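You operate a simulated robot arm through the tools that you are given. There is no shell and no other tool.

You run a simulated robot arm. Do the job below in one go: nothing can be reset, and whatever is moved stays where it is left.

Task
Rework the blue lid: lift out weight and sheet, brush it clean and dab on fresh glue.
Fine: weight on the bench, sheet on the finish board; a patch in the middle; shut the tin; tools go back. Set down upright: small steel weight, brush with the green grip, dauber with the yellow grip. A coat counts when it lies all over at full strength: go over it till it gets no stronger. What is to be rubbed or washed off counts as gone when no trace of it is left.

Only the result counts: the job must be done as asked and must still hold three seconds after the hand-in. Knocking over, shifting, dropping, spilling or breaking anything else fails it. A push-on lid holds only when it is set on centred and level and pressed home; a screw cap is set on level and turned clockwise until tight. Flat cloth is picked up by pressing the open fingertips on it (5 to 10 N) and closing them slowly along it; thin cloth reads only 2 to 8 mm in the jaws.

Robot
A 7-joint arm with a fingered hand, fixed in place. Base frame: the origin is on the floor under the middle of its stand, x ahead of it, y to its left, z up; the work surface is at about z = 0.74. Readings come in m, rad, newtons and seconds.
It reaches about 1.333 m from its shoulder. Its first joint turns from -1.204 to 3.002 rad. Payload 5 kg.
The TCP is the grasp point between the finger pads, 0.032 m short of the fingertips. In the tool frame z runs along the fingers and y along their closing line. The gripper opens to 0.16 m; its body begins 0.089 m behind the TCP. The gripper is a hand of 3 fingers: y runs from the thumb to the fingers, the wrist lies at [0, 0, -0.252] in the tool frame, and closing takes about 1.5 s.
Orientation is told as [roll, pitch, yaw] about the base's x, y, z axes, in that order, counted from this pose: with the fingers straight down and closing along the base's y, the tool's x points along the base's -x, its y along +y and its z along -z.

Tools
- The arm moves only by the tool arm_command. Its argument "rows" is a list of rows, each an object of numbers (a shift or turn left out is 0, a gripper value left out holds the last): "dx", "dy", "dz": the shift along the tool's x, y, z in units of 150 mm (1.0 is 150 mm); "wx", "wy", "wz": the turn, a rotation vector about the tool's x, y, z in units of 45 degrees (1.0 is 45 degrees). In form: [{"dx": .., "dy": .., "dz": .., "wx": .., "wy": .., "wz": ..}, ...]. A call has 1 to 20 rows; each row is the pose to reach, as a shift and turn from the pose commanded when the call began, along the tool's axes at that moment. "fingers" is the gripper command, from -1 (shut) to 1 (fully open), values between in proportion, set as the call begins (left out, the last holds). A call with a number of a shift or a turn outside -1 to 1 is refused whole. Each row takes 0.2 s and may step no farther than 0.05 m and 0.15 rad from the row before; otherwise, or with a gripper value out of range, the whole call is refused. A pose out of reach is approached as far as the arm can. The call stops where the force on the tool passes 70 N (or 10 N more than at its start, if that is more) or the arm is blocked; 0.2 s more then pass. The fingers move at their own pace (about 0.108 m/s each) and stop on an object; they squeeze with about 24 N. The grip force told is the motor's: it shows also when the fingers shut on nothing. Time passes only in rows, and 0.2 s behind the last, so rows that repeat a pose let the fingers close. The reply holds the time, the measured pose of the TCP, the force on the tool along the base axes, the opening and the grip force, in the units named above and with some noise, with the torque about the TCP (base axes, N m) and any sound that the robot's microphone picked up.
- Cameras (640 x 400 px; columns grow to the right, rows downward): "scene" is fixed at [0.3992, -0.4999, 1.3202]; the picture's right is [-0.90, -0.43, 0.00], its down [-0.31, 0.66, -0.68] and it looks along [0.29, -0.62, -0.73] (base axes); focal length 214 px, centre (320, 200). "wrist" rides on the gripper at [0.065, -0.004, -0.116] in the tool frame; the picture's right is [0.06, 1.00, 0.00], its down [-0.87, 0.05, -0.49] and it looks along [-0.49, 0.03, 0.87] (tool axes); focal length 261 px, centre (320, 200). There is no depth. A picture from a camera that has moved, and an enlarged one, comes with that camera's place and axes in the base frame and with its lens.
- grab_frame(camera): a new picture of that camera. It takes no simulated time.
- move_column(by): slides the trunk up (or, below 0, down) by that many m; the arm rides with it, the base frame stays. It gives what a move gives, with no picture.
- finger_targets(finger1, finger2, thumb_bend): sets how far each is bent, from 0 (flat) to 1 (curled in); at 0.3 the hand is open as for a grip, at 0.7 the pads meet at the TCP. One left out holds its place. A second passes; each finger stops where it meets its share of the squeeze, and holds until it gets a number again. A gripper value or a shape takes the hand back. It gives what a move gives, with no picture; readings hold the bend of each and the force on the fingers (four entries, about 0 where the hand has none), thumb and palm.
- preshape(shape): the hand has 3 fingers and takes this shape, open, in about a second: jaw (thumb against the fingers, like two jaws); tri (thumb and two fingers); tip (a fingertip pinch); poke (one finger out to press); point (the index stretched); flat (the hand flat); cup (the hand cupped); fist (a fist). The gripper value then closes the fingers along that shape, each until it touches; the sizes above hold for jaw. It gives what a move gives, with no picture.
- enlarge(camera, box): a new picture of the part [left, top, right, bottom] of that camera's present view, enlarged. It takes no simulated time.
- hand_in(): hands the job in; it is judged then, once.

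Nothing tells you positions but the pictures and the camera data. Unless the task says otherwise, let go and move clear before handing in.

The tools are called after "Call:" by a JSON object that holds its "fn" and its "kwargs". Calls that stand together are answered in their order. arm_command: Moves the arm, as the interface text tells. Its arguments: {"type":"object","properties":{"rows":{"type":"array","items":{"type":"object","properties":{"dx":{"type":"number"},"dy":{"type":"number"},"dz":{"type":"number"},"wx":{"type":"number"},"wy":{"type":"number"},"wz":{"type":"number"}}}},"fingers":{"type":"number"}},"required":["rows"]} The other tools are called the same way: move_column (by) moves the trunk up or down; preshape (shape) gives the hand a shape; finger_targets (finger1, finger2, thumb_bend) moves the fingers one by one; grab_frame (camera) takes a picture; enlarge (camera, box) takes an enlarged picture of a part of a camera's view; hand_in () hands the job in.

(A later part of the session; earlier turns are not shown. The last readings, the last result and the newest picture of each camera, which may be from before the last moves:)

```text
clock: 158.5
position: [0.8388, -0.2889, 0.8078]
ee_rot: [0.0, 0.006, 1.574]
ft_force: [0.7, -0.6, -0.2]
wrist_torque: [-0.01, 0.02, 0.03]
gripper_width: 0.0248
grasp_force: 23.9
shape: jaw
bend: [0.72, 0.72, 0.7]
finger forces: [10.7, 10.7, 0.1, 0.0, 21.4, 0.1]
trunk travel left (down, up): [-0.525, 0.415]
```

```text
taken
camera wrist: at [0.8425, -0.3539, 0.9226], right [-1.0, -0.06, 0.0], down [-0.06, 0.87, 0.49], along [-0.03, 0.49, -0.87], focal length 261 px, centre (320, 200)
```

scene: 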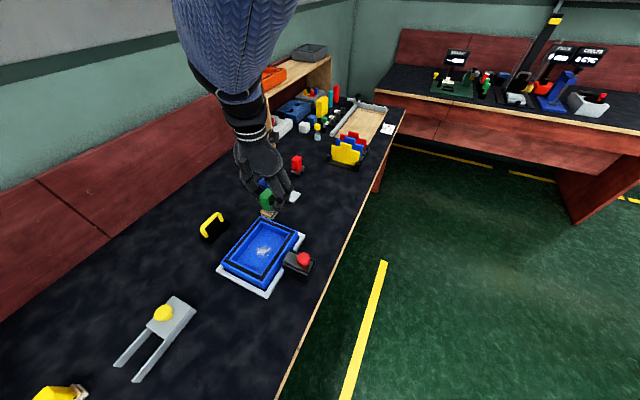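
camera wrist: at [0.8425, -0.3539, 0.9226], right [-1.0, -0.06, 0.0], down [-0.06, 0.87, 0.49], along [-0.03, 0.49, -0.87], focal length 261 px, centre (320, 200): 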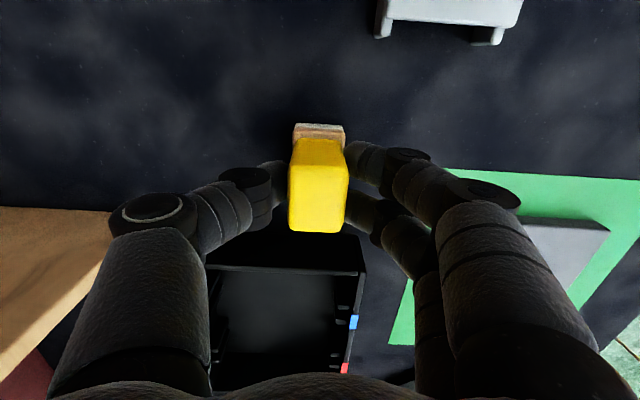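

The dauber is held (home TCP: 0.839, −0.289, 0.808). I'll lift it and bring it over the glue well.

Call:
{"fn": "arm_command", "kwargs": {"rows": [{"dz": -0.15}, {"dz": -0.4}, {"dz": -0.7}, {"dz": -0.8, "dx": 0.2, "dy": 0.1}, {"dz": -0.8, "dx": 0.45, "dy": 0.2}, {"dz": -0.8, "dx": 0.7, "dy": 0.3}, {"dz": -0.8, "dx": 0.95, "dy": 0.39}]}}

Call:
{"fn": "arm_command", "kwargs": {"rows": [{"dx": 0.15}, {"dx": 0.31}]}}

Call:
{"fn": "grab_frame", "kwargs": {"camera": "wrist"}}

Call:
{"fn": "enlarge", "kwargs": {"camera": "scene", "box": [94, 235, 254, 335]}}

```text
clock: 160.1
position: [0.7813, -0.4324, 0.9291]
ee_rot: [0.0, 0.003, 1.573]
ft_force: [-0.6, 0.1, -1.0]
wrist_torque: [0.0, -0.01, 0.03]
gripper_width: 0.0247
grasp_force: 24.4
shape: jaw
bend: [0.72, 0.72, 0.7]
finger forces: [10.7, 10.6, 0.0, 0.1, 21.3, 0.1]
trunk travel left (down, up): [-0.525, 0.415]
```

```text
clock: 160.7
position: [0.7819, -0.4781, 0.9291]
ee_rot: [0.001, 0.005, 1.574]
ft_force: [0.6, 0.2, -1.1]
wrist_torque: [0.01, -0.04, 0.0]
gripper_width: 0.0248
grasp_force: 23.9
shape: jaw
bend: [0.72, 0.72, 0.7]
finger forces: [10.7, 10.7, 0.0, 0.1, 21.3, 0.0]
trunk travel left (down, up): [-0.525, 0.415]
```

```text
taken
camera wrist: at [0.7856, -0.5433, 1.044], right [-1.0, -0.07, 0.0], down [-0.06, 0.87, 0.49], along [-0.03, 0.49, -0.87], focal length 261 px, centre (320, 200)
```

wrist: 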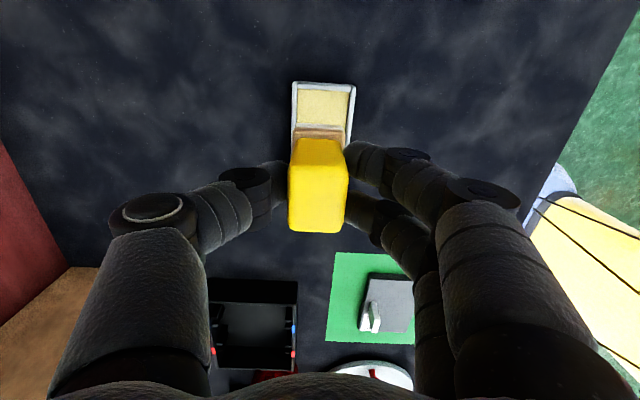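

```text
4.00 times, centred on (174, 285) of scene
camera zoom: at [0.3992, -0.4999, 1.3202], right [-0.9, -0.43, 0.0], down [-0.31, 0.66, -0.68], along [0.29, -0.62, -0.73], focal length 858 px, centre (904, -140)
```

zoom: 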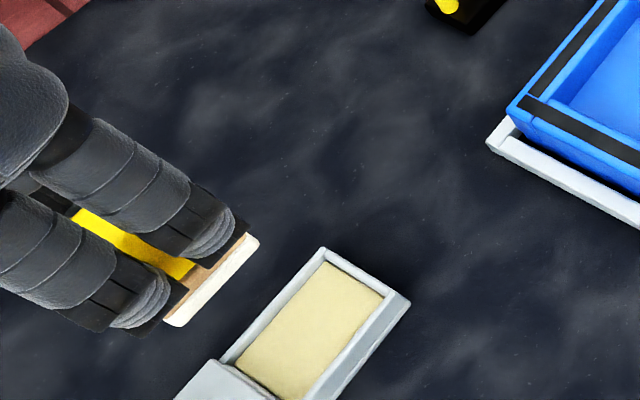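

The dauber is over the well. I'll lower it slowly into the glue.

Call:
{"fn": "arm_command", "kwargs": {"rows": [{"dy": 0.018, "dz": 0.2}, {"dy": 0.018, "dz": 0.4}, {"dy": 0.018, "dz": 0.58}]}}

Call:
{"fn": "arm_command", "kwargs": {"rows": [{"dz": 0.03}, {"dz": 0.06}]}}

Call:
{"fn": "enlarge", "kwargs": {"camera": "scene", "box": [94, 235, 254, 335]}}

```text
clock: 161.5
position: [0.7785, -0.4799, 0.8429]
ee_rot: [0.0, 0.002, 1.575]
ft_force: [0.0, 0.2, -0.2]
wrist_torque: [0.01, 0.01, -0.02]
gripper_width: 0.0246
grasp_force: 23.8
shape: jaw
bend: [0.72, 0.72, 0.7]
finger forces: [10.8, 10.7, 0.1, 0.0, 21.5, 0.1]
trunk travel left (down, up): [-0.525, 0.415]
```

```text
clock: 162.1
position: [0.7789, -0.4784, 0.8324]
ee_rot: [0.0, 0.006, 1.572]
ft_force: [0.3, -0.8, -1.2]
wrist_torque: [-0.03, 0.02, 0.0]
gripper_width: 0.0249
grasp_force: 24.1
shape: jaw
bend: [0.72, 0.72, 0.7]
finger forces: [10.7, 10.7, 0.0, 0.1, 21.3, 0.0]
trunk travel left (down, up): [-0.525, 0.415]
```

```text
4.00 times, centred on (174, 285) of scene
camera zoom: at [0.3992, -0.4999, 1.3202], right [-0.9, -0.43, 0.0], down [-0.31, 0.66, -0.68], along [0.29, -0.62, -0.73], focal length 858 px, centre (904, -140)
```

zoom: 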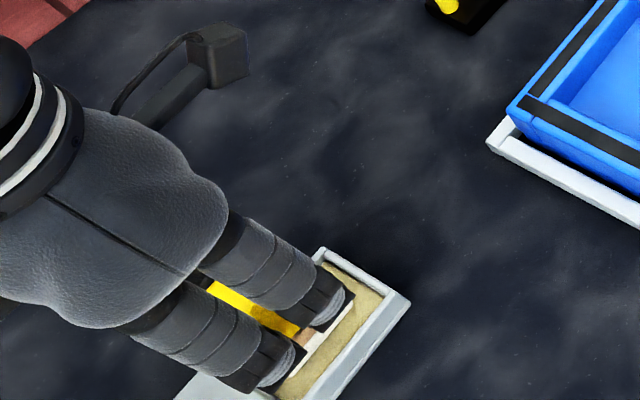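

Call:
{"fn": "arm_command", "kwargs": {"rows": [{"dz": 0.01}, {"dz": 0.02}]}}

Call:
{"fn": "arm_command", "kwargs": {"rows": [{"dz": 0.01}, {"dz": 0.02}]}}

Call:
{"fn": "arm_command", "kwargs": {"rows": [{"dz": 0.007}, {"dz": 0.013}]}}

Call:
{"fn": "arm_command", "kwargs": {"rows": [{"dz": 0.007}, {"dz": 0.013}]}}

```text
clock: 162.7
position: [0.7784, -0.4788, 0.8311]
ee_rot: [-0.001, 0.005, 1.572]
ft_force: [-0.9, -0.1, -1.6]
wrist_torque: [-0.03, 0.0, 0.03]
gripper_width: 0.0247
grasp_force: 24.3
shape: jaw
bend: [0.72, 0.72, 0.7]
finger forces: [10.7, 10.8, 0.1, 0.1, 21.4, 0.0]
trunk travel left (down, up): [-0.525, 0.415]
```

```text
clock: 163.3
position: [0.7774, -0.4791, 0.8286]
ee_rot: [-0.002, 0.006, 1.575]
ft_force: [0.3, 0.0, -1.6]
wrist_torque: [-0.02, 0.02, 0.02]
gripper_width: 0.0246
grasp_force: 24.0
shape: jaw
bend: [0.72, 0.72, 0.7]
finger forces: [10.8, 10.7, 0.0, 0.1, 21.4, 0.1]
trunk travel left (down, up): [-0.525, 0.415]
```

```text
clock: 163.9
position: [0.7783, -0.4785, 0.8255]
ee_rot: [0.0, 0.005, 1.575]
ft_force: [-0.1, -0.5, 1.0]
wrist_torque: [0.0, 0.02, -0.01]
gripper_width: 0.0248
grasp_force: 23.4
shape: jaw
bend: [0.72, 0.72, 0.7]
finger forces: [10.9, 10.8, 0.0, 0.1, 21.9, 0.0]
trunk travel left (down, up): [-0.525, 0.415]
```

```text
clock: 164.5
position: [0.7779, -0.4784, 0.8251]
ee_rot: [-0.001, 0.006, 1.572]
ft_force: [-0.3, -1.7, 11.8]
wrist_torque: [-0.02, 0.0, 0.04]
gripper_width: 0.0248
grasp_force: 24.5
shape: jaw
bend: [0.72, 0.72, 0.7]
finger forces: [12.2, 12.3, 0.0, 0.0, 25.1, 0.1]
trunk travel left (down, up): [-0.525, 0.415]
```

The pad is pressed on the glue (about 12 N). I'll work it in slightly, then lift out.

Call:
{"fn": "arm_command", "kwargs": {"rows": [{"dx": 0.02}, {"dx": 0}, {"dx": -0.02}, {"dx": 0}, {"dx": 0}, {"dz": -0.05}, {"dz": -0.2}, {"dz": -0.4}, {"dz": -0.65}]}}

Call:
{"fn": "enlarge", "kwargs": {"camera": "scene", "box": [94, 235, 254, 335]}}

Call:
{"fn": "grab_frame", "kwargs": {"camera": "wrist"}}

```text
clock: 166.5
position: [0.7768, -0.4775, 0.9225]
ee_rot: [0.0, 0.005, 1.574]
ft_force: [-1.1, 0.0, 0.3]
wrist_torque: [-0.02, -0.02, -0.01]
gripper_width: 0.0249
grasp_force: 23.7
shape: jaw
bend: [0.72, 0.72, 0.7]
finger forces: [11.8, 11.7, 0.0, 0.0, 23.5, 0.0]
trunk travel left (down, up): [-0.525, 0.415]
```

```text
4.00 times, centred on (174, 285) of scene
camera zoom: at [0.3992, -0.4999, 1.3202], right [-0.9, -0.43, 0.0], down [-0.31, 0.66, -0.68], along [0.29, -0.62, -0.73], focal length 858 px, centre (904, -140)
```

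zoom: 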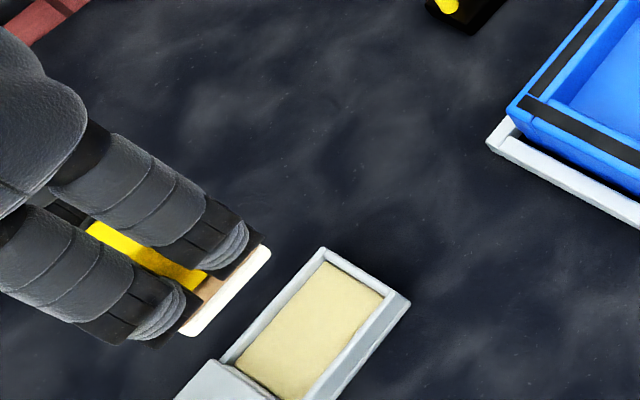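

```text
taken
camera wrist: at [0.7813, -0.5424, 1.0366], right [-1.0, -0.06, 0.0], down [-0.06, 0.87, 0.49], along [-0.03, 0.49, -0.87], focal length 261 px, centre (320, 200)
```

wrist: 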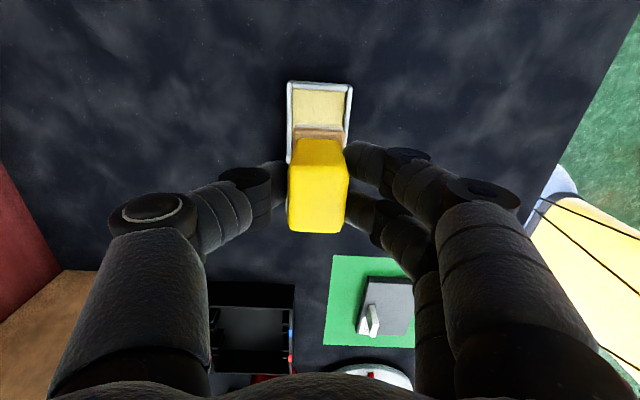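

Now to the lid's centre at (0.689, −0.7195).

Call:
{"fn": "arm_command", "kwargs": {"rows": [{"dx": 0.2, "dy": 0.07}, {"dx": 0.4, "dy": 0.15}, {"dx": 0.6, "dy": 0.22}, {"dx": 0.8, "dy": 0.3}, {"dx": 1.0, "dy": 0.36}]}}

Call:
{"fn": "arm_command", "kwargs": {"rows": [{"dx": 0.2, "dy": 0.07}, {"dx": 0.4, "dy": 0.15}, {"dx": 0.61, "dy": 0.225}, {"dx": 0.613, "dy": 0.225, "dz": 0.2}, {"dx": 0.613, "dy": 0.225, "dz": 0.4}, {"dx": 0.613, "dy": 0.225, "dz": 0.55}]}}

Call:
{"fn": "grab_frame", "kwargs": {"camera": "wrist"}}

```text
clock: 167.7
position: [0.7258, -0.628, 0.9219]
ee_rot: [-0.001, 0.002, 1.574]
ft_force: [0.2, -0.3, -1.4]
wrist_torque: [0.01, 0.03, 0.02]
gripper_width: 0.0249
grasp_force: 24.1
shape: jaw
bend: [0.72, 0.72, 0.7]
finger forces: [11.7, 11.7, 0.0, 0.0, 23.3, 0.0]
trunk travel left (down, up): [-0.525, 0.415]
```

```text
clock: 169.1
position: [0.6917, -0.7217, 0.8399]
ee_rot: [0.001, 0.005, 1.574]
ft_force: [-0.1, -0.3, -0.4]
wrist_torque: [0.02, 0.04, -0.01]
gripper_width: 0.0248
grasp_force: 23.5
shape: jaw
bend: [0.72, 0.72, 0.7]
finger forces: [11.6, 11.6, 0.0, 0.1, 23.2, 0.1]
trunk travel left (down, up): [-0.525, 0.415]
```

```text
taken
camera wrist: at [0.6953, -0.7864, 0.9545], right [-1.0, -0.07, 0.0], down [-0.06, 0.87, 0.49], along [-0.03, 0.49, -0.87], focal length 261 px, centre (320, 200)
```

wrist: 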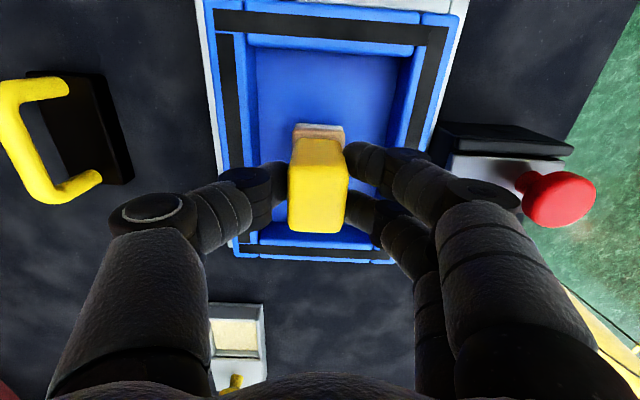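

Call:
{"fn": "arm_command", "kwargs": {"rows": [{"dx": -0.01, "dy": 0.01, "dz": 0.03}, {"dx": -0.01, "dy": 0.01, "dz": 0.06}]}}

Call:
{"fn": "arm_command", "kwargs": {"rows": [{"dz": 0.01}, {"dz": 0.02}]}}

Call:
{"fn": "arm_command", "kwargs": {"rows": [{"dz": 0.007}, {"dz": 0.013}]}}

```text
clock: 169.7
position: [0.6885, -0.7203, 0.8317]
ee_rot: [0.0, 0.006, 1.576]
ft_force: [0.2, 0.3, -1.0]
wrist_torque: [0.04, -0.02, 0.01]
gripper_width: 0.0245
grasp_force: 24.2
shape: jaw
bend: [0.72, 0.72, 0.7]
finger forces: [11.6, 11.6, 0.0, 0.0, 23.3, 0.0]
trunk travel left (down, up): [-0.525, 0.415]
```

```text
clock: 170.3
position: [0.6905, -0.7191, 0.8276]
ee_rot: [0.002, 0.006, 1.575]
ft_force: [-0.5, 0.2, -0.4]
wrist_torque: [-0.04, -0.01, 0.01]
gripper_width: 0.0251
grasp_force: 23.8
shape: jaw
bend: [0.72, 0.72, 0.7]
finger forces: [11.6, 11.6, 0.0, 0.0, 23.3, 0.0]
trunk travel left (down, up): [-0.525, 0.415]
```

```text
clock: 170.9
position: [0.689, -0.7191, 0.8265]
ee_rot: [-0.002, 0.005, 1.571]
ft_force: [0.3, -0.7, 9.5]
wrist_torque: [-0.03, 0.03, 0.0]
gripper_width: 0.0247
grasp_force: 24.3
shape: jaw
bend: [0.72, 0.72, 0.71]
finger forces: [11.9, 12.0, 0.0, 0.0, 24.6, 0.0]
trunk travel left (down, up): [-0.525, 0.415]
```

The pad presses on the floor with about 10 N. I'll hold briefly, lift and look at the result.

Call:
{"fn": "arm_command", "kwargs": {"rows": [{"dz": 0}, {"dz": 0}, {"dz": -0.1}, {"dz": -0.3}, {"dz": -0.5}, {"dz": -0.5, "dx": 0.3}, {"dz": -0.5, "dx": 0.6}, {"dz": -0.5, "dx": 0.9}]}}

Call:
{"fn": "enlarge", "kwargs": {"camera": "scene", "box": [242, 228, 290, 264]}}

Call:
{"fn": "enlarge", "kwargs": {"camera": "wrist", "box": [230, 130, 390, 310]}}

```text
clock: 172.7
position: [0.6891, -0.855, 0.9001]
ee_rot: [-0.001, 0.004, 1.572]
ft_force: [-0.9, -0.2, -1.3]
wrist_torque: [0.05, 0.0, -0.03]
gripper_width: 0.0251
grasp_force: 24.1
shape: jaw
bend: [0.72, 0.72, 0.7]
finger forces: [11.6, 11.6, 0.0, 0.0, 23.2, 0.0]
trunk travel left (down, up): [-0.525, 0.415]
```

```text
11.11 times, centred on (266, 246) of scene
camera zoom: at [0.3992, -0.4999, 1.3202], right [-0.9, -0.43, 0.0], down [-0.31, 0.66, -0.68], along [0.29, -0.62, -0.73], focal length 2383 px, centre (920, -311)
```

zoom: 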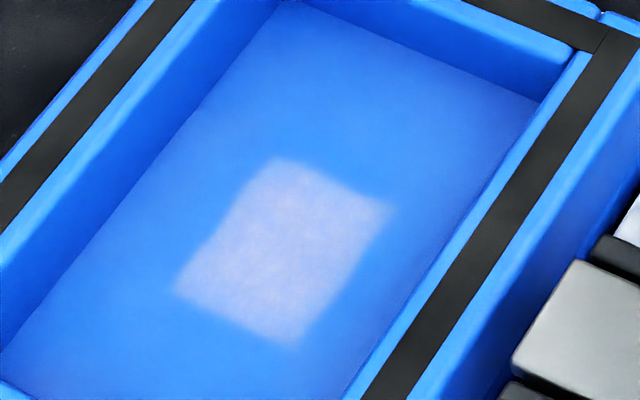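

```text
2.22 times, centred on (310, 220) of wrist
camera zoom: at [0.6937, -0.9201, 1.0155], right [-1.0, -0.06, 0.0], down [-0.06, 0.87, 0.49], along [-0.03, 0.49, -0.87], focal length 579 px, centre (342, 156)
```

zoom: 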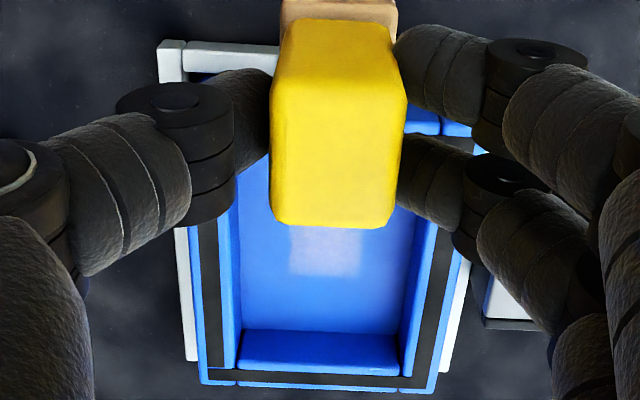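

The dab left an even, half-strength patch of pad size right in the middle. I'll go back down and work over a slightly larger area (about ±9 mm) in contact.

Call:
{"fn": "arm_command", "kwargs": {"rows": [{"dx": -0.3}, {"dx": -0.6}, {"dx": -0.9}, {"dx": -0.9, "dz": 0.25}, {"dx": -0.9, "dz": 0.4}, {"dx": -0.9, "dz": 0.5}, {"dx": -0.845, "dy": 0.03, "dz": 0.5}, {"dx": -0.845, "dy": 0.06, "dz": 0.5}, {"dx": -0.9, "dy": 0.06, "dz": 0.5}, {"dx": -0.955, "dy": 0.06, "dz": 0.5}, {"dx": -0.955, "dy": 0.0, "dz": 0.5}, {"dx": -0.955, "dy": -0.06, "dz": 0.5}, {"dx": -0.9, "dy": -0.06, "dz": 0.5}, {"dx": -0.845, "dy": -0.06, "dz": 0.5}, {"dx": -0.845, "dy": 0.0, "dz": 0.5}, {"dx": -0.9, "dy": 0.0, "dz": 0.5}]}}

Call:
{"fn": "arm_command", "kwargs": {"rows": [{"dz": -0.1}, {"dz": -0.3}, {"dz": -0.5}, {"dz": -0.5, "dx": 0.3}, {"dz": -0.5, "dx": 0.6}, {"dz": -0.5, "dx": 0.9}]}}

Call:
{"fn": "enlarge", "kwargs": {"camera": "scene", "box": [242, 228, 290, 264]}}

```text
clock: 176.1
position: [0.6897, -0.7201, 0.8272]
ee_rot: [-0.001, 0.004, 1.572]
ft_force: [-0.2, -3.8, 11.6]
wrist_torque: [-0.08, 0.04, -0.03]
gripper_width: 0.0253
grasp_force: 24.3
shape: jaw
bend: [0.73, 0.73, 0.71]
finger forces: [12.8, 12.9, 0.1, 0.0, 25.6, 0.0]
trunk travel left (down, up): [-0.525, 0.415]
```

```text
clock: 177.5
position: [0.6912, -0.8538, 0.9001]
ee_rot: [0.0, 0.004, 1.574]
ft_force: [0.9, 1.0, -0.1]
wrist_torque: [0.01, 0.02, -0.01]
gripper_width: 0.0249
grasp_force: 24.1
shape: jaw
bend: [0.72, 0.72, 0.71]
finger forces: [11.7, 11.5, 0.0, 0.1, 23.3, 0.0]
trunk travel left (down, up): [-0.525, 0.415]
```

```text
11.11 times, centred on (266, 246) of scene
camera zoom: at [0.3992, -0.4999, 1.3202], right [-0.9, -0.43, 0.0], down [-0.31, 0.66, -0.68], along [0.29, -0.62, -0.73], focal length 2383 px, centre (920, -311)
```

zoom: 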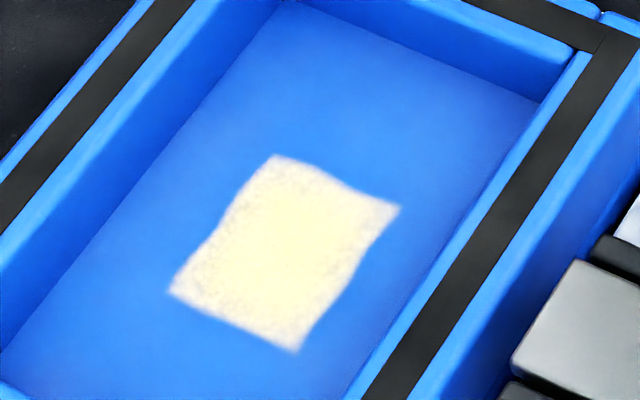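

The patch got stronger, but its edges are still speckled. I'll go over it again with a wider range and look whether it still gets stronger.

Call:
{"fn": "arm_command", "kwargs": {"rows": [{"dx": -0.3}, {"dx": -0.6}, {"dx": -0.9}, {"dx": -0.9, "dz": 0.25}, {"dx": -0.9, "dz": 0.4}, {"dx": -0.9, "dz": 0.5}, {"dx": -0.8, "dy": 0.0, "dz": 0.5}, {"dx": -0.8, "dy": 0.09, "dz": 0.5}, {"dx": -0.9, "dy": 0.09, "dz": 0.5}, {"dx": -1.0, "dy": 0.09, "dz": 0.5}, {"dx": -1.0, "dy": 0.0, "dz": 0.5}, {"dx": -1.0, "dy": -0.09, "dz": 0.5}, {"dx": -0.9, "dy": -0.09, "dz": 0.5}, {"dx": -0.8, "dy": -0.09, "dz": 0.5}, {"dx": -0.8, "dy": 0.0, "dz": 0.5}, {"dx": -0.9, "dy": 0.0, "dz": 0.5}]}}

Call:
{"fn": "arm_command", "kwargs": {"rows": [{"dz": -0.1}, {"dz": -0.3}, {"dz": -0.5}, {"dz": -0.5, "dx": 0.3}, {"dz": -0.5, "dx": 0.6}, {"dz": -0.5, "dx": 0.9}]}}

Call:
{"fn": "enlarge", "kwargs": {"camera": "scene", "box": [242, 228, 290, 264]}}

```text
clock: 180.9
position: [0.6879, -0.7196, 0.8274]
ee_rot: [-0.001, 0.005, 1.574]
ft_force: [0.5, -3.0, 12.4]
wrist_torque: [-0.09, 0.06, 0.02]
gripper_width: 0.0255
grasp_force: 24.3
shape: jaw
bend: [0.73, 0.73, 0.71]
finger forces: [12.7, 12.7, 0.0, 0.0, 25.7, 0.0]
trunk travel left (down, up): [-0.525, 0.415]
```

```text
clock: 182.3
position: [0.6908, -0.856, 0.9007]
ee_rot: [0.0, 0.004, 1.574]
ft_force: [0.3, -0.4, -1.1]
wrist_torque: [0.04, 0.06, 0.0]
gripper_width: 0.0252
grasp_force: 24.0
shape: jaw
bend: [0.72, 0.72, 0.71]
finger forces: [11.6, 11.6, 0.0, 0.0, 23.1, 0.1]
trunk travel left (down, up): [-0.525, 0.415]
```

```text
11.11 times, centred on (266, 246) of scene
camera zoom: at [0.3992, -0.4999, 1.3202], right [-0.9, -0.43, 0.0], down [-0.31, 0.66, -0.68], along [0.29, -0.62, -0.73], focal length 2383 px, centre (920, -311)
```

zoom: 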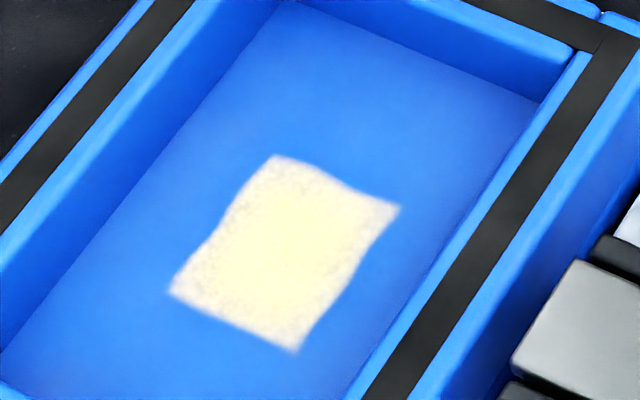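

No change between these two passes, which means either full strength or a dry dauber. To be sure I'll dip again and go over it once more.

Call:
{"fn": "arm_command", "kwargs": {"rows": [{"dx": -0.25, "dy": -0.06, "dz": -0.1}, {"dx": -0.5, "dy": -0.12, "dz": -0.15}, {"dx": -0.75, "dy": -0.18, "dz": -0.15}, {"dx": -1.0, "dy": -0.24, "dz": -0.15}]}}

Call:
{"fn": "arm_command", "kwargs": {"rows": [{"dx": -0.25, "dy": -0.06}, {"dx": -0.5, "dy": -0.12}, {"dx": -0.75, "dy": -0.18}, {"dx": -1.0, "dy": -0.24}]}}

Call:
{"fn": "arm_command", "kwargs": {"rows": [{"dx": -0.25, "dy": -0.05}, {"dx": -0.5, "dy": -0.1}]}}

Call:
{"fn": "grab_frame", "kwargs": {"camera": "wrist"}}

```text
clock: 183.3
position: [0.7242, -0.7036, 0.9243]
ee_rot: [0.001, 0.004, 1.572]
ft_force: [-0.1, 0.9, -0.7]
wrist_torque: [-0.02, 0.01, 0.0]
gripper_width: 0.025
grasp_force: 24.2
shape: jaw
bend: [0.72, 0.72, 0.71]
finger forces: [11.5, 11.5, 0.0, 0.0, 23.0, 0.1]
trunk travel left (down, up): [-0.525, 0.415]
```

```text
clock: 184.3
position: [0.7613, -0.5526, 0.9222]
ee_rot: [-0.001, 0.003, 1.572]
ft_force: [0.5, 0.0, -1.2]
wrist_torque: [-0.01, 0.01, 0.02]
gripper_width: 0.0251
grasp_force: 24.1
shape: jaw
bend: [0.72, 0.72, 0.71]
finger forces: [11.4, 11.3, 0.1, 0.0, 22.8, 0.1]
trunk travel left (down, up): [-0.525, 0.415]
```

```text
clock: 184.9
position: [0.7767, -0.4796, 0.9211]
ee_rot: [-0.002, 0.004, 1.573]
ft_force: [0.1, -0.8, -1.1]
wrist_torque: [0.0, 0.01, -0.02]
gripper_width: 0.0251
grasp_force: 23.8
shape: jaw
bend: [0.72, 0.72, 0.71]
finger forces: [11.1, 11.4, 0.1, 0.1, 22.7, 0.0]
trunk travel left (down, up): [-0.525, 0.415]
```

```text
taken
camera wrist: at [0.78, -0.5439, 1.0355], right [-1.0, -0.06, 0.0], down [-0.05, 0.87, 0.49], along [-0.03, 0.49, -0.87], focal length 261 px, centre (320, 200)
```

wrist: 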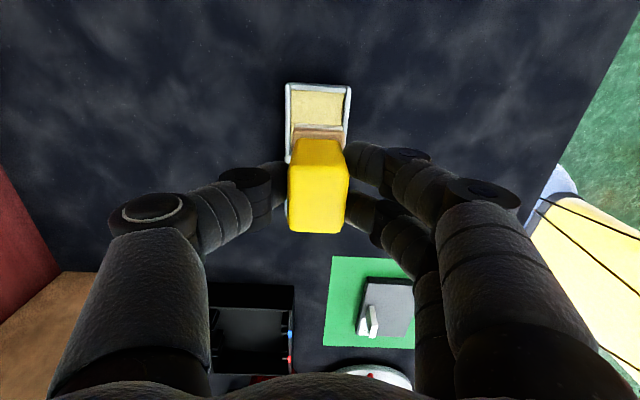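

Call:
{"fn": "arm_command", "kwargs": {"rows": [{"dy": -0.01, "dz": 0.2}, {"dy": -0.01, "dz": 0.4}, {"dy": -0.01, "dz": 0.55}, {"dy": -0.01, "dz": 0.6}, {"dy": -0.01, "dz": 0.63}, {"dy": -0.01, "dz": 0.645}]}}

Call:
{"fn": "arm_command", "kwargs": {"rows": [{"dx": 0.02}, {"dx": 0}, {"dx": -0.02}, {"dx": 0}, {"dx": 0}, {"dz": -0.05}, {"dz": -0.2}, {"dz": -0.4}, {"dz": -0.65}]}}

Call:
{"fn": "arm_command", "kwargs": {"rows": [{"dx": 0.2, "dy": 0.07}, {"dx": 0.4, "dy": 0.15}, {"dx": 0.6, "dy": 0.22}, {"dx": 0.8, "dy": 0.3}, {"dx": 1.0, "dy": 0.36}]}}

Call:
{"fn": "arm_command", "kwargs": {"rows": [{"dx": 0.2, "dy": 0.07}, {"dx": 0.4, "dy": 0.15}, {"dx": 0.6, "dy": 0.225}]}}

```text
clock: 186.3
position: [0.7768, -0.4794, 0.825]
ee_rot: [0.0, 0.005, 1.574]
ft_force: [1.0, -0.1, 2.4]
wrist_torque: [-0.02, 0.0, -0.02]
gripper_width: 0.0254
grasp_force: 23.9
shape: jaw
bend: [0.72, 0.72, 0.71]
finger forces: [11.3, 11.3, 0.0, 0.0, 23.3, 0.0]
trunk travel left (down, up): [-0.525, 0.415]
```

```text
clock: 188.3
position: [0.7764, -0.4765, 0.9254]
ee_rot: [0.0, 0.006, 1.573]
ft_force: [0.5, 0.7, -0.5]
wrist_torque: [0.02, -0.01, 0.04]
gripper_width: 0.0251
grasp_force: 24.3
shape: jaw
bend: [0.72, 0.72, 0.71]
finger forces: [11.3, 11.3, 0.1, 0.0, 22.5, 0.0]
trunk travel left (down, up): [-0.525, 0.415]
```

```text
clock: 189.5
position: [0.7243, -0.6296, 0.9241]
ee_rot: [0.0, 0.005, 1.574]
ft_force: [0.6, -0.2, -0.9]
wrist_torque: [0.0, -0.05, 0.03]
gripper_width: 0.0251
grasp_force: 23.9
shape: jaw
bend: [0.72, 0.72, 0.71]
finger forces: [11.1, 11.1, 0.1, 0.0, 22.4, 0.0]
trunk travel left (down, up): [-0.525, 0.415]
```

```text
clock: 190.3
position: [0.6897, -0.7196, 0.9226]
ee_rot: [0.002, 0.004, 1.573]
ft_force: [-0.1, 0.3, -1.0]
wrist_torque: [0.01, -0.01, 0.0]
gripper_width: 0.0249
grasp_force: 24.5
shape: jaw
bend: [0.72, 0.72, 0.71]
finger forces: [11.1, 11.2, 0.1, 0.0, 22.2, 0.0]
trunk travel left (down, up): [-0.525, 0.415]
```

Call:
{"fn": "arm_command", "kwargs": {"rows": [{"dz": 0.2}, {"dz": 0.4}, {"dz": 0.55}, {"dz": 0.6}, {"dz": 0.63}, {"dz": 0.648}, {"dz": 0.648}]}}

Call:
{"fn": "arm_command", "kwargs": {"rows": [{"dx": 0.08, "dy": 0.0}, {"dx": 0.1, "dy": 0.09}, {"dx": 0.0, "dy": 0.09}, {"dx": -0.1, "dy": 0.09}, {"dx": -0.1, "dy": 0.0}, {"dx": -0.1, "dy": -0.09}, {"dx": 0.0, "dy": -0.09}, {"dx": 0.1, "dy": -0.09}, {"dx": 0.1, "dy": 0.0}, {"dx": 0.05, "dy": 0.05}, {"dx": -0.05, "dy": 0.05}, {"dx": -0.05, "dy": -0.05}, {"dx": 0.05, "dy": -0.05}, {"dx": 0.0, "dy": 0.0}]}}

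Call:
{"fn": "arm_command", "kwargs": {"rows": [{"dz": -0.1}, {"dz": -0.3}, {"dz": -0.5}, {"dz": -0.5, "dx": 0.3}, {"dz": -0.5, "dx": 0.6}, {"dz": -0.5, "dx": 0.9}]}}

Call:
{"fn": "enlarge", "kwargs": {"camera": "scene", "box": [242, 228, 290, 264]}}

Call:
{"fn": "enlarge", "kwargs": {"camera": "scene", "box": [253, 238, 277, 258]}}

```text
clock: 191.9
position: [0.6909, -0.7179, 0.8281]
ee_rot: [0.0, 0.004, 1.575]
ft_force: [0.2, -0.8, 2.5]
wrist_torque: [-0.04, 0.02, -0.02]
gripper_width: 0.0249
grasp_force: 23.9
shape: jaw
bend: [0.72, 0.72, 0.71]
finger forces: [11.1, 11.2, 0.1, 0.0, 22.5, 0.0]
trunk travel left (down, up): [-0.525, 0.415]
```

```text
clock: 194.9
position: [0.6897, -0.7193, 0.8267]
ee_rot: [-0.001, 0.004, 1.573]
ft_force: [0.0, -0.1, 5.8]
wrist_torque: [0.01, 0.05, 0.01]
gripper_width: 0.025
grasp_force: 23.8
shape: jaw
bend: [0.72, 0.72, 0.71]
finger forces: [11.6, 11.5, 0.0, 0.1, 23.6, 0.1]
trunk travel left (down, up): [-0.525, 0.415]
```

```text
clock: 196.3
position: [0.6899, -0.8553, 0.9006]
ee_rot: [0.0, 0.003, 1.572]
ft_force: [0.0, 0.2, -1.9]
wrist_torque: [0.0, -0.03, -0.01]
gripper_width: 0.025
grasp_force: 24.3
shape: jaw
bend: [0.72, 0.72, 0.71]
finger forces: [11.2, 11.2, 0.1, 0.0, 22.4, 0.0]
trunk travel left (down, up): [-0.525, 0.415]
```

```text
11.11 times, centred on (266, 246) of scene
camera zoom: at [0.3992, -0.4999, 1.3202], right [-0.9, -0.43, 0.0], down [-0.31, 0.66, -0.68], along [0.29, -0.62, -0.73], focal length 2383 px, centre (920, -311)
```

zoom: 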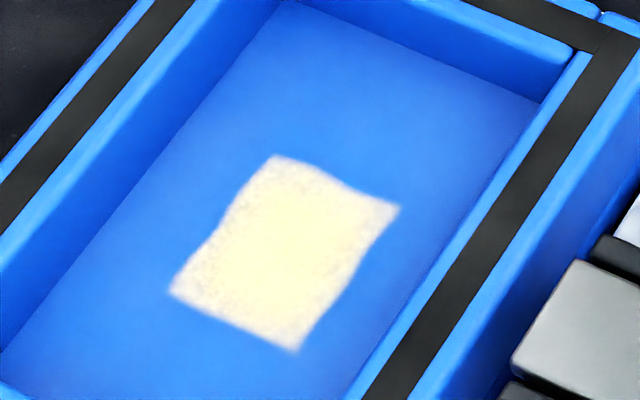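

```text
16.00 times, centred on (265, 248) of scene
camera zoom: at [0.3992, -0.4999, 1.3202], right [-0.9, -0.43, 0.0], down [-0.31, 0.66, -0.68], along [0.29, -0.62, -0.73], focal length 3432 px, centre (1200, -568)
```

zoom: 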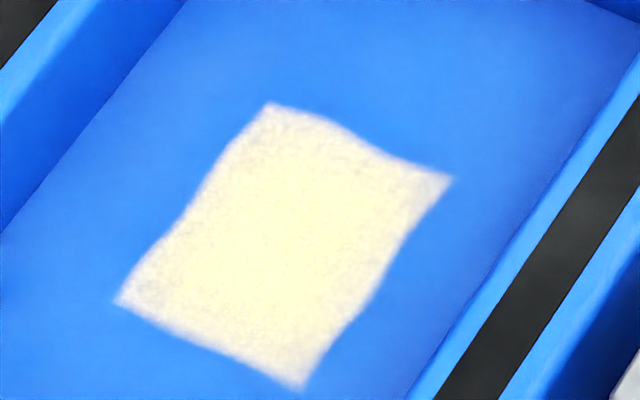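

The coat no longer gets stronger. Now I'll take the dauber back to its place at (0.839, −0.289).

Call:
{"fn": "arm_command", "kwargs": {"rows": [{"dz": -0.2}, {"dx": -0.25, "dy": -0.06, "dz": -0.3}, {"dx": -0.5, "dy": -0.12, "dz": -0.3}, {"dx": -0.75, "dy": -0.18, "dz": -0.3}, {"dx": -1.0, "dy": -0.25, "dz": -0.3}]}}

Call:
{"fn": "arm_command", "kwargs": {"rows": [{"dx": -0.25, "dy": -0.06}, {"dx": -0.5, "dy": -0.12}, {"dx": -0.75, "dy": -0.18}, {"dx": -1.0, "dy": -0.25}]}}

Call:
{"fn": "arm_command", "kwargs": {"rows": [{"dx": -0.25, "dy": -0.06}, {"dx": -0.5, "dy": -0.12}, {"dx": -0.75, "dy": -0.18}, {"dx": -1.0, "dy": -0.25}]}}

Call:
{"fn": "arm_command", "kwargs": {"rows": [{"dx": -0.25, "dy": -0.06}, {"dx": -0.5, "dy": -0.15}, {"dx": -0.776, "dy": -0.243}]}}

Call:
{"fn": "grab_frame", "kwargs": {"camera": "wrist"}}

```text
clock: 197.5
position: [0.7265, -0.7038, 0.9469]
ee_rot: [-0.001, 0.007, 1.573]
ft_force: [0.2, -1.3, -0.5]
wrist_torque: [-0.01, 0.0, -0.03]
gripper_width: 0.0249
grasp_force: 24.4
shape: jaw
bend: [0.72, 0.72, 0.71]
finger forces: [11.1, 11.0, 0.0, 0.1, 22.1, 0.1]
trunk travel left (down, up): [-0.525, 0.415]
```

```text
clock: 198.5
position: [0.7645, -0.5539, 0.9466]
ee_rot: [0.0, 0.005, 1.573]
ft_force: [-0.5, 1.7, -1.0]
wrist_torque: [0.02, 0.02, 0.0]
gripper_width: 0.0249
grasp_force: 23.7
shape: jaw
bend: [0.72, 0.72, 0.71]
finger forces: [11.0, 10.8, 0.0, 0.0, 21.9, 0.0]
trunk travel left (down, up): [-0.525, 0.415]
```

```text
clock: 199.5
position: [0.8037, -0.4033, 0.9443]
ee_rot: [0.0, 0.004, 1.572]
ft_force: [-0.8, -0.8, -0.3]
wrist_torque: [0.01, -0.02, 0.03]
gripper_width: 0.0249
grasp_force: 23.4
shape: jaw
bend: [0.72, 0.72, 0.71]
finger forces: [10.9, 10.9, 0.0, 0.0, 21.7, 0.0]
trunk travel left (down, up): [-0.525, 0.415]
```

```text
clock: 200.3
position: [0.8396, -0.2862, 0.9427]
ee_rot: [0.001, 0.006, 1.573]
ft_force: [0.0, 0.8, -1.3]
wrist_torque: [-0.06, 0.04, 0.0]
gripper_width: 0.0249
grasp_force: 24.0
shape: jaw
bend: [0.72, 0.72, 0.71]
finger forces: [10.7, 10.8, 0.0, 0.1, 21.4, 0.0]
trunk travel left (down, up): [-0.525, 0.415]
```

```text
taken
camera wrist: at [0.843, -0.3519, 1.058], right [-1.0, -0.06, 0.0], down [-0.05, 0.87, 0.49], along [-0.03, 0.49, -0.87], focal length 261 px, centre (320, 200)
```

wrist: 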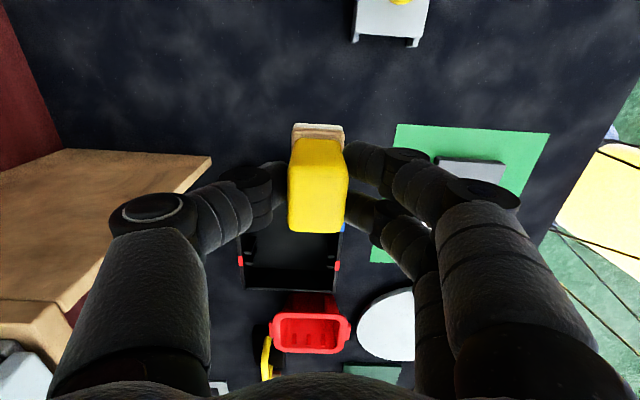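

Call:
{"fn": "arm_command", "kwargs": {"rows": [{"dx": 0.018, "dz": 0.2}, {"dx": 0.018, "dz": 0.4}, {"dx": 0.018, "dz": 0.6}, {"dx": 0.018, "dz": 0.75}, {"dx": 0.018, "dz": 0.85}]}}

Call:
{"fn": "arm_command", "kwargs": {"rows": [{"dz": 0.01}, {"dz": 0.02}]}}

Call:
{"fn": "arm_command", "kwargs": {"rows": [{"dz": 0.007}, {"dz": 0.013}]}}

Call:
{"fn": "arm_command", "kwargs": {"rows": [{"dz": 0.007}, {"dz": 0.013}]}}

```text
clock: 201.5
position: [0.8388, -0.2915, 0.816]
ee_rot: [0.0, 0.005, 1.572]
ft_force: [-0.2, 0.2, -1.1]
wrist_torque: [0.01, 0.02, 0.02]
gripper_width: 0.0248
grasp_force: 24.6
shape: jaw
bend: [0.72, 0.72, 0.71]
finger forces: [10.7, 10.7, 0.1, 0.1, 21.4, 0.0]
trunk travel left (down, up): [-0.525, 0.415]
```

```text
clock: 202.1
position: [0.838, -0.291, 0.8138]
ee_rot: [0.001, 0.004, 1.572]
ft_force: [0.1, -0.1, -0.3]
wrist_torque: [0.04, 0.0, -0.02]
gripper_width: 0.025
grasp_force: 23.6
shape: jaw
bend: [0.72, 0.72, 0.71]
finger forces: [10.6, 10.8, 0.0, 0.0, 21.5, 0.0]
trunk travel left (down, up): [-0.525, 0.415]
```

```text
clock: 202.7
position: [0.8391, -0.2911, 0.8116]
ee_rot: [0.002, 0.006, 1.575]
ft_force: [-0.2, 0.1, -1.1]
wrist_torque: [0.0, -0.03, 0.0]
gripper_width: 0.0251
grasp_force: 24.3
shape: jaw
bend: [0.72, 0.72, 0.71]
finger forces: [10.7, 10.7, 0.1, 0.0, 21.4, 0.0]
trunk travel left (down, up): [-0.525, 0.415]
```

```text
clock: 203.3
position: [0.8382, -0.2895, 0.8107]
ee_rot: [0.0, 0.006, 1.573]
ft_force: [1.0, 0.8, -0.9]
wrist_torque: [-0.01, 0.02, 0.01]
gripper_width: 0.0248
grasp_force: 23.8
shape: jaw
bend: [0.72, 0.72, 0.71]
finger forces: [10.7, 10.6, 0.0, 0.1, 21.4, 0.1]
trunk travel left (down, up): [-0.525, 0.415]
```

Call:
{"fn": "arm_command", "kwargs": {"rows": [{"dz": 0.007}, {"dz": 0.013}]}}

Call:
{"fn": "arm_command", "kwargs": {"rows": [{"dz": 0.007}, {"dz": 0.012}]}}

```text
clock: 203.9
position: [0.8369, -0.2908, 0.8083]
ee_rot: [0.0, 0.005, 1.574]
ft_force: [0.2, 0.0, -0.9]
wrist_torque: [0.0, 0.0, -0.01]
gripper_width: 0.0249
grasp_force: 23.9
shape: jaw
bend: [0.72, 0.72, 0.71]
finger forces: [10.8, 10.6, 0.0, 0.0, 21.4, 0.0]
trunk travel left (down, up): [-0.525, 0.415]
```

```text
clock: 204.5
position: [0.8382, -0.2903, 0.8069]
ee_rot: [0.0, 0.007, 1.575]
ft_force: [0.2, -0.1, 1.6]
wrist_torque: [-0.03, 0.05, -0.02]
gripper_width: 0.025
grasp_force: 24.0
shape: jaw
bend: [0.72, 0.72, 0.71]
finger forces: [10.8, 10.8, 0.0, 0.0, 21.9, 0.0]
trunk travel left (down, up): [-0.525, 0.415]
```

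The dauber touches the bench, so I'll release it and rise.

Call:
{"fn": "arm_command", "kwargs": {"rows": [{"dz": 0}, {"dz": 0}, {"dz": 0}, {"dz": 0}], "fingers": -0.2}}

Call:
{"fn": "arm_command", "kwargs": {"rows": [{"dz": -0.2}, {"dz": -0.4}, {"dz": -0.6}, {"dz": -0.8}, {"dz": -1.0}]}}

Call:
{"fn": "grab_frame", "kwargs": {"camera": "wrist"}}

Call:
{"fn": "enlarge", "kwargs": {"camera": "wrist", "box": [270, 90, 390, 190]}}

```text
clock: 205.5
position: [0.8387, -0.2902, 0.8078]
ee_rot: [0.0, 0.004, 1.574]
ft_force: [0.6, -0.2, -0.2]
wrist_torque: [0.04, 0.0, -0.01]
gripper_width: 0.0635
grasp_force: 0.1
shape: jaw
bend: [0.73, 0.73, 0.7]
finger forces: [0.1, 0.0, 0.0, 0.1, 0.0, 0.0]
trunk travel left (down, up): [-0.525, 0.415]
```

```text
clock: 206.7
position: [0.8377, -0.2895, 0.9586]
ee_rot: [-0.001, 0.005, 1.576]
ft_force: [0.6, 1.2, -0.7]
wrist_torque: [-0.03, 0.0, 0.0]
gripper_width: 0.0637
grasp_force: 0.2
shape: jaw
bend: [0.73, 0.73, 0.7]
finger forces: [0.0, 0.0, 0.0, 0.0, 0.1, 0.1]
trunk travel left (down, up): [-0.525, 0.415]
```

```text
taken
camera wrist: at [0.842, -0.3539, 1.0723], right [-1.0, -0.07, 0.0], down [-0.06, 0.87, 0.49], along [-0.03, 0.49, -0.87], focal length 261 px, centre (320, 200)
```

wrist: 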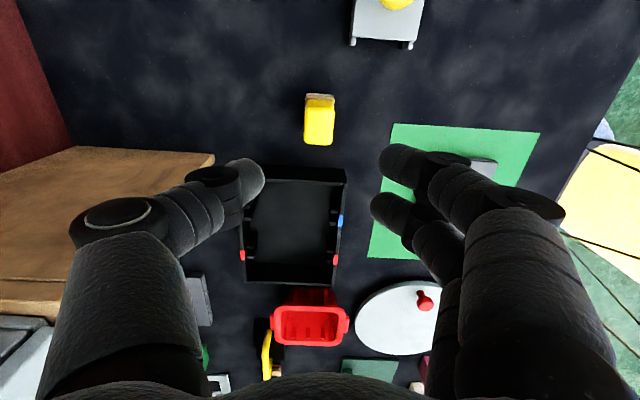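

```text
4.00 times, centred on (330, 140) of wrist
camera zoom: at [0.842, -0.3539, 1.0723], right [-1.0, -0.07, 0.0], down [-0.06, 0.87, 0.49], along [-0.03, 0.49, -0.87], focal length 1043 px, centre (280, 440)
```

zoom: 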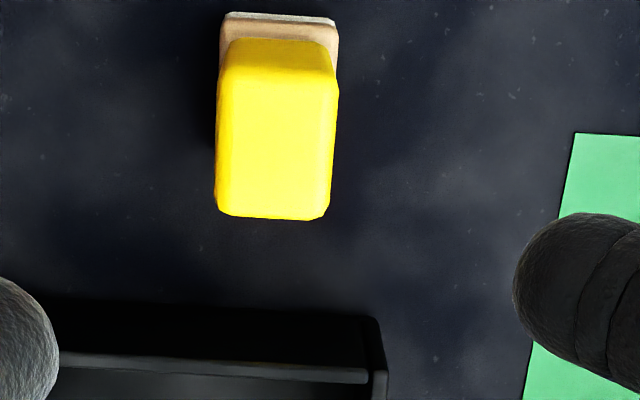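

The dauber is back, upright. Now I'll go to the tin's knob at about (0.779, −0.408) to shut the lid.

Call:
{"fn": "arm_command", "kwargs": {"rows": [{"dx": 0.2, "dy": 0.1}, {"dx": 0.4, "dy": 0.2}, {"dx": 0.6, "dy": 0.3}, {"dx": 0.79, "dy": 0.39}, {"dx": 0.79, "dy": 0.39, "dz": 0.2}, {"dx": 0.79, "dy": 0.39, "dz": 0.4}]}}

Call:
{"fn": "grab_frame", "kwargs": {"camera": "wrist"}}

```text
clock: 208.1
position: [0.7797, -0.4104, 0.8986]
ee_rot: [0.0, 0.004, 1.573]
ft_force: [-0.4, -0.3, 0.9]
wrist_torque: [0.01, 0.02, 0.0]
gripper_width: 0.0636
grasp_force: 0.1
shape: jaw
bend: [0.73, 0.73, 0.7]
finger forces: [0.0, 0.0, 0.0, 0.0, 0.1, 0.1]
trunk travel left (down, up): [-0.525, 0.415]
```

```text
taken
camera wrist: at [0.7836, -0.4745, 1.0128], right [-1.0, -0.06, 0.0], down [-0.06, 0.87, 0.49], along [-0.03, 0.49, -0.87], focal length 261 px, centre (320, 200)
```

wrist: 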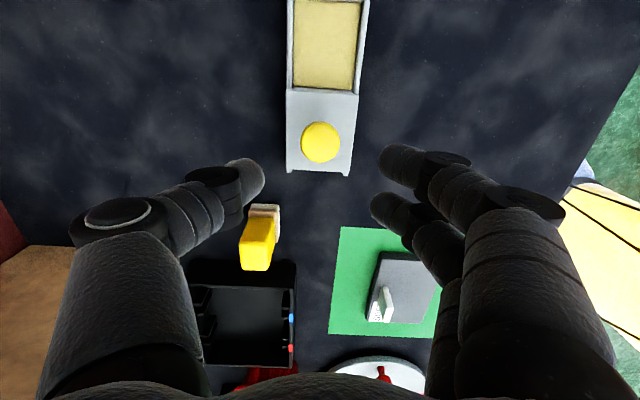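

Call:
{"fn": "arm_command", "kwargs": {"rows": [{"dx": -0.022, "dz": 0.2}, {"dx": -0.022, "dz": 0.4}, {"dx": -0.022, "dz": 0.62}]}}

Call:
{"fn": "arm_command", "kwargs": {"rows": [{"dz": 0}, {"dz": 0}, {"dz": 0}, {"dz": 0}, {"dz": 0}], "fingers": -1}}

Call:
{"fn": "grab_frame", "kwargs": {"camera": "wrist"}}

```text
clock: 208.9
position: [0.7807, -0.4064, 0.8039]
ee_rot: [0.001, 0.005, 1.572]
ft_force: [-0.3, -0.7, 0.3]
wrist_torque: [0.01, 0.01, 0.06]
gripper_width: 0.0634
grasp_force: 0.1
shape: jaw
bend: [0.73, 0.73, 0.7]
finger forces: [0.0, 0.1, 0.0, 0.1, 0.0, 0.0]
trunk travel left (down, up): [-0.525, 0.415]
```

```text
clock: 210.1
position: [0.7807, -0.4046, 0.8046]
ee_rot: [0.0, 0.005, 1.574]
ft_force: [2.8, 0.1, -7.2]
wrist_torque: [0.07, -0.28, -0.04]
gripper_width: 0.0146
grasp_force: 23.0
shape: jaw
bend: [0.71, 0.71, 0.71]
finger forces: [9.5, 8.8, 0.0, 0.1, 26.7, 0.1]
trunk travel left (down, up): [-0.525, 0.415]
```

```text
taken
camera wrist: at [0.7841, -0.4706, 0.9183], right [-1.0, -0.06, 0.0], down [-0.06, 0.87, 0.49], along [-0.03, 0.49, -0.87], focal length 261 px, centre (320, 200)
```

wrist: 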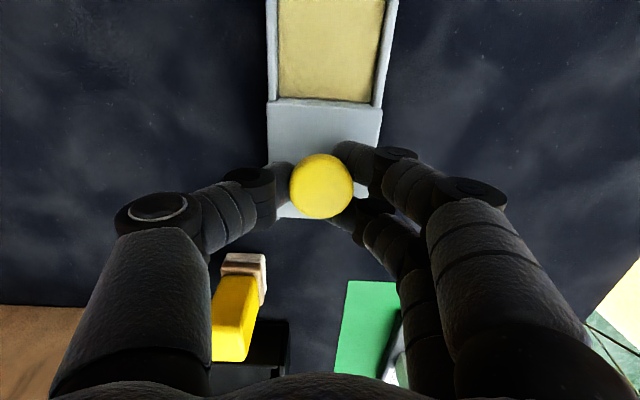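

The knob is held. I'll ease down slightly and slide the lid in −y towards closed.

Call:
{"fn": "arm_command", "kwargs": {"rows": [{"dz": 0.01}, {"dz": 0.01, "dx": 0.05}, {"dz": 0.01, "dx": 0.1}, {"dz": 0.01, "dx": 0.16}, {"dz": 0.01, "dx": 0.22}, {"dz": 0.01, "dx": 0.28}, {"dz": 0.01, "dx": 0.34}, {"dz": 0.01, "dx": 0.4}]}}

Call:
{"fn": "grab_frame", "kwargs": {"camera": "wrist"}}

```text
clock: 211.9
position: [0.78, -0.4666, 0.8042]
ee_rot: [-0.002, 0.004, 1.573]
ft_force: [3.2, 0.3, 0.5]
wrist_torque: [0.07, -0.41, -0.02]
gripper_width: 0.0151
grasp_force: 23.7
shape: jaw
bend: [0.71, 0.71, 0.71]
finger forces: [9.7, 9.0, 0.0, 0.0, 33.2, 0.0]
trunk travel left (down, up): [-0.525, 0.415]
```

```text
taken
camera wrist: at [0.7841, -0.5306, 0.9181], right [-1.0, -0.07, 0.0], down [-0.06, 0.87, 0.49], along [-0.03, 0.49, -0.87], focal length 261 px, centre (320, 200)
```

wrist: 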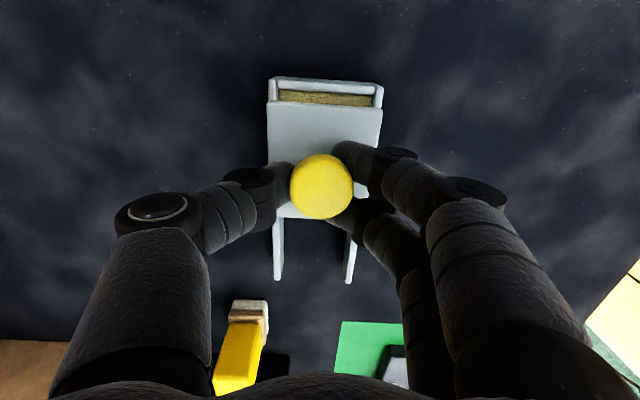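

Call:
{"fn": "arm_command", "kwargs": {"rows": [{"dx": 0.02}, {"dx": 0.04}, {"dx": 0.053}]}}

Call:
{"fn": "arm_command", "kwargs": {"rows": [{"dx": 0.01}, {"dx": 0.02}]}}

Call:
{"fn": "grab_frame", "kwargs": {"camera": "wrist"}}

```text
clock: 212.7
position: [0.7812, -0.4733, 0.8043]
ee_rot: [0.001, 0.006, 1.573]
ft_force: [5.9, 0.5, 5.5]
wrist_torque: [0.06, -0.53, -0.04]
gripper_width: 0.0152
grasp_force: 23.7
shape: jaw
bend: [0.72, 0.71, 0.71]
finger forces: [9.9, 8.6, 0.0, 0.1, 36.2, 0.0]
trunk travel left (down, up): [-0.525, 0.415]
```

```text
clock: 213.3
position: [0.7805, -0.4748, 0.805]
ee_rot: [0.0, 0.007, 1.574]
ft_force: [7.0, 0.9, 4.5]
wrist_torque: [0.1, -0.61, -0.04]
gripper_width: 0.015
grasp_force: 23.7
shape: jaw
bend: [0.72, 0.71, 0.71]
finger forces: [9.4, 8.7, 0.1, 0.0, 37.9, 0.1]
trunk travel left (down, up): [-0.525, 0.415]
```

```text
taken
camera wrist: at [0.7839, -0.5413, 0.918], right [-1.0, -0.07, 0.0], down [-0.06, 0.87, 0.49], along [-0.03, 0.49, -0.87], focal length 261 px, centre (320, 200)
```

wrist: 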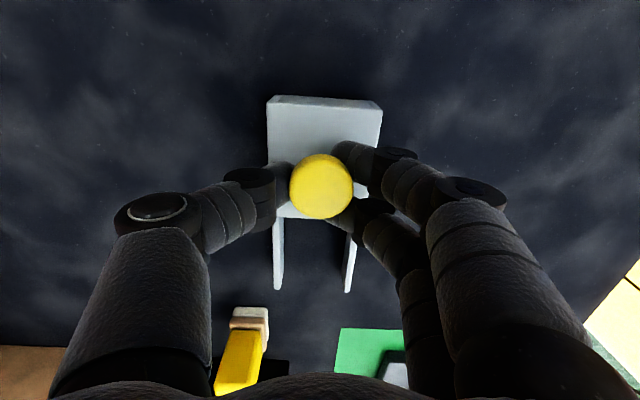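

Call:
{"fn": "enlarge", "kwargs": {"camera": "wrist", "box": [250, 80, 400, 180]}}

Call:
{"fn": "arm_command", "kwargs": {"rows": [{"dx": 0.01}, {"dx": 0.02}]}}

Call:
{"fn": "enlarge", "kwargs": {"camera": "wrist", "box": [250, 80, 400, 180]}}

```text
4.00 times, centred on (325, 130) of wrist
camera zoom: at [0.7839, -0.5413, 0.918], right [-1.0, -0.07, 0.0], down [-0.06, 0.87, 0.49], along [-0.03, 0.49, -0.87], focal length 1043 px, centre (300, 480)
```

zoom: 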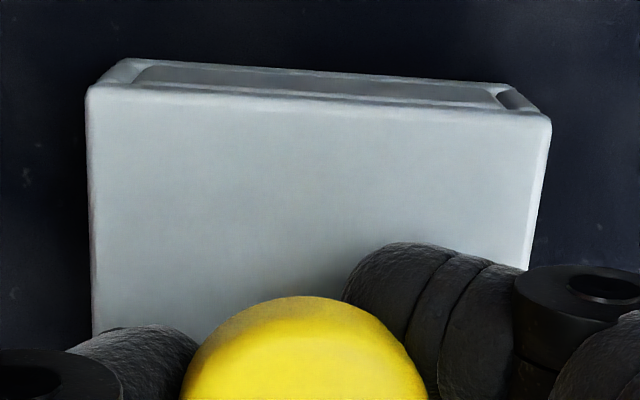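

```text
clock: 213.9
position: [0.7803, -0.478, 0.8044]
ee_rot: [0.0, 0.002, 1.577]
ft_force: [5.1, 14.5, 1.3]
wrist_torque: [0.33, -0.46, 0.13]
gripper_width: 0.0152
grasp_force: 24.4
shape: jaw
bend: [0.72, 0.71, 0.71]
finger forces: [9.1, 10.9, 0.0, 0.0, 39.1, 0.0]
trunk travel left (down, up): [-0.525, 0.415]
```

```text
4.00 times, centred on (325, 130) of wrist
camera zoom: at [0.7842, -0.5421, 0.918], right [-1.0, -0.07, 0.0], down [-0.06, 0.87, 0.49], along [-0.03, 0.49, -0.87], focal length 1043 px, centre (300, 480)
```

zoom: 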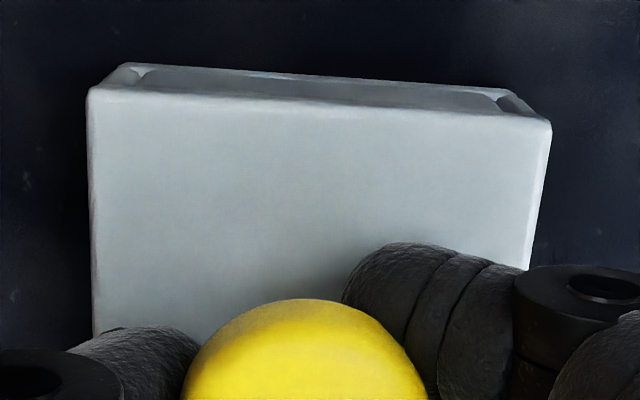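

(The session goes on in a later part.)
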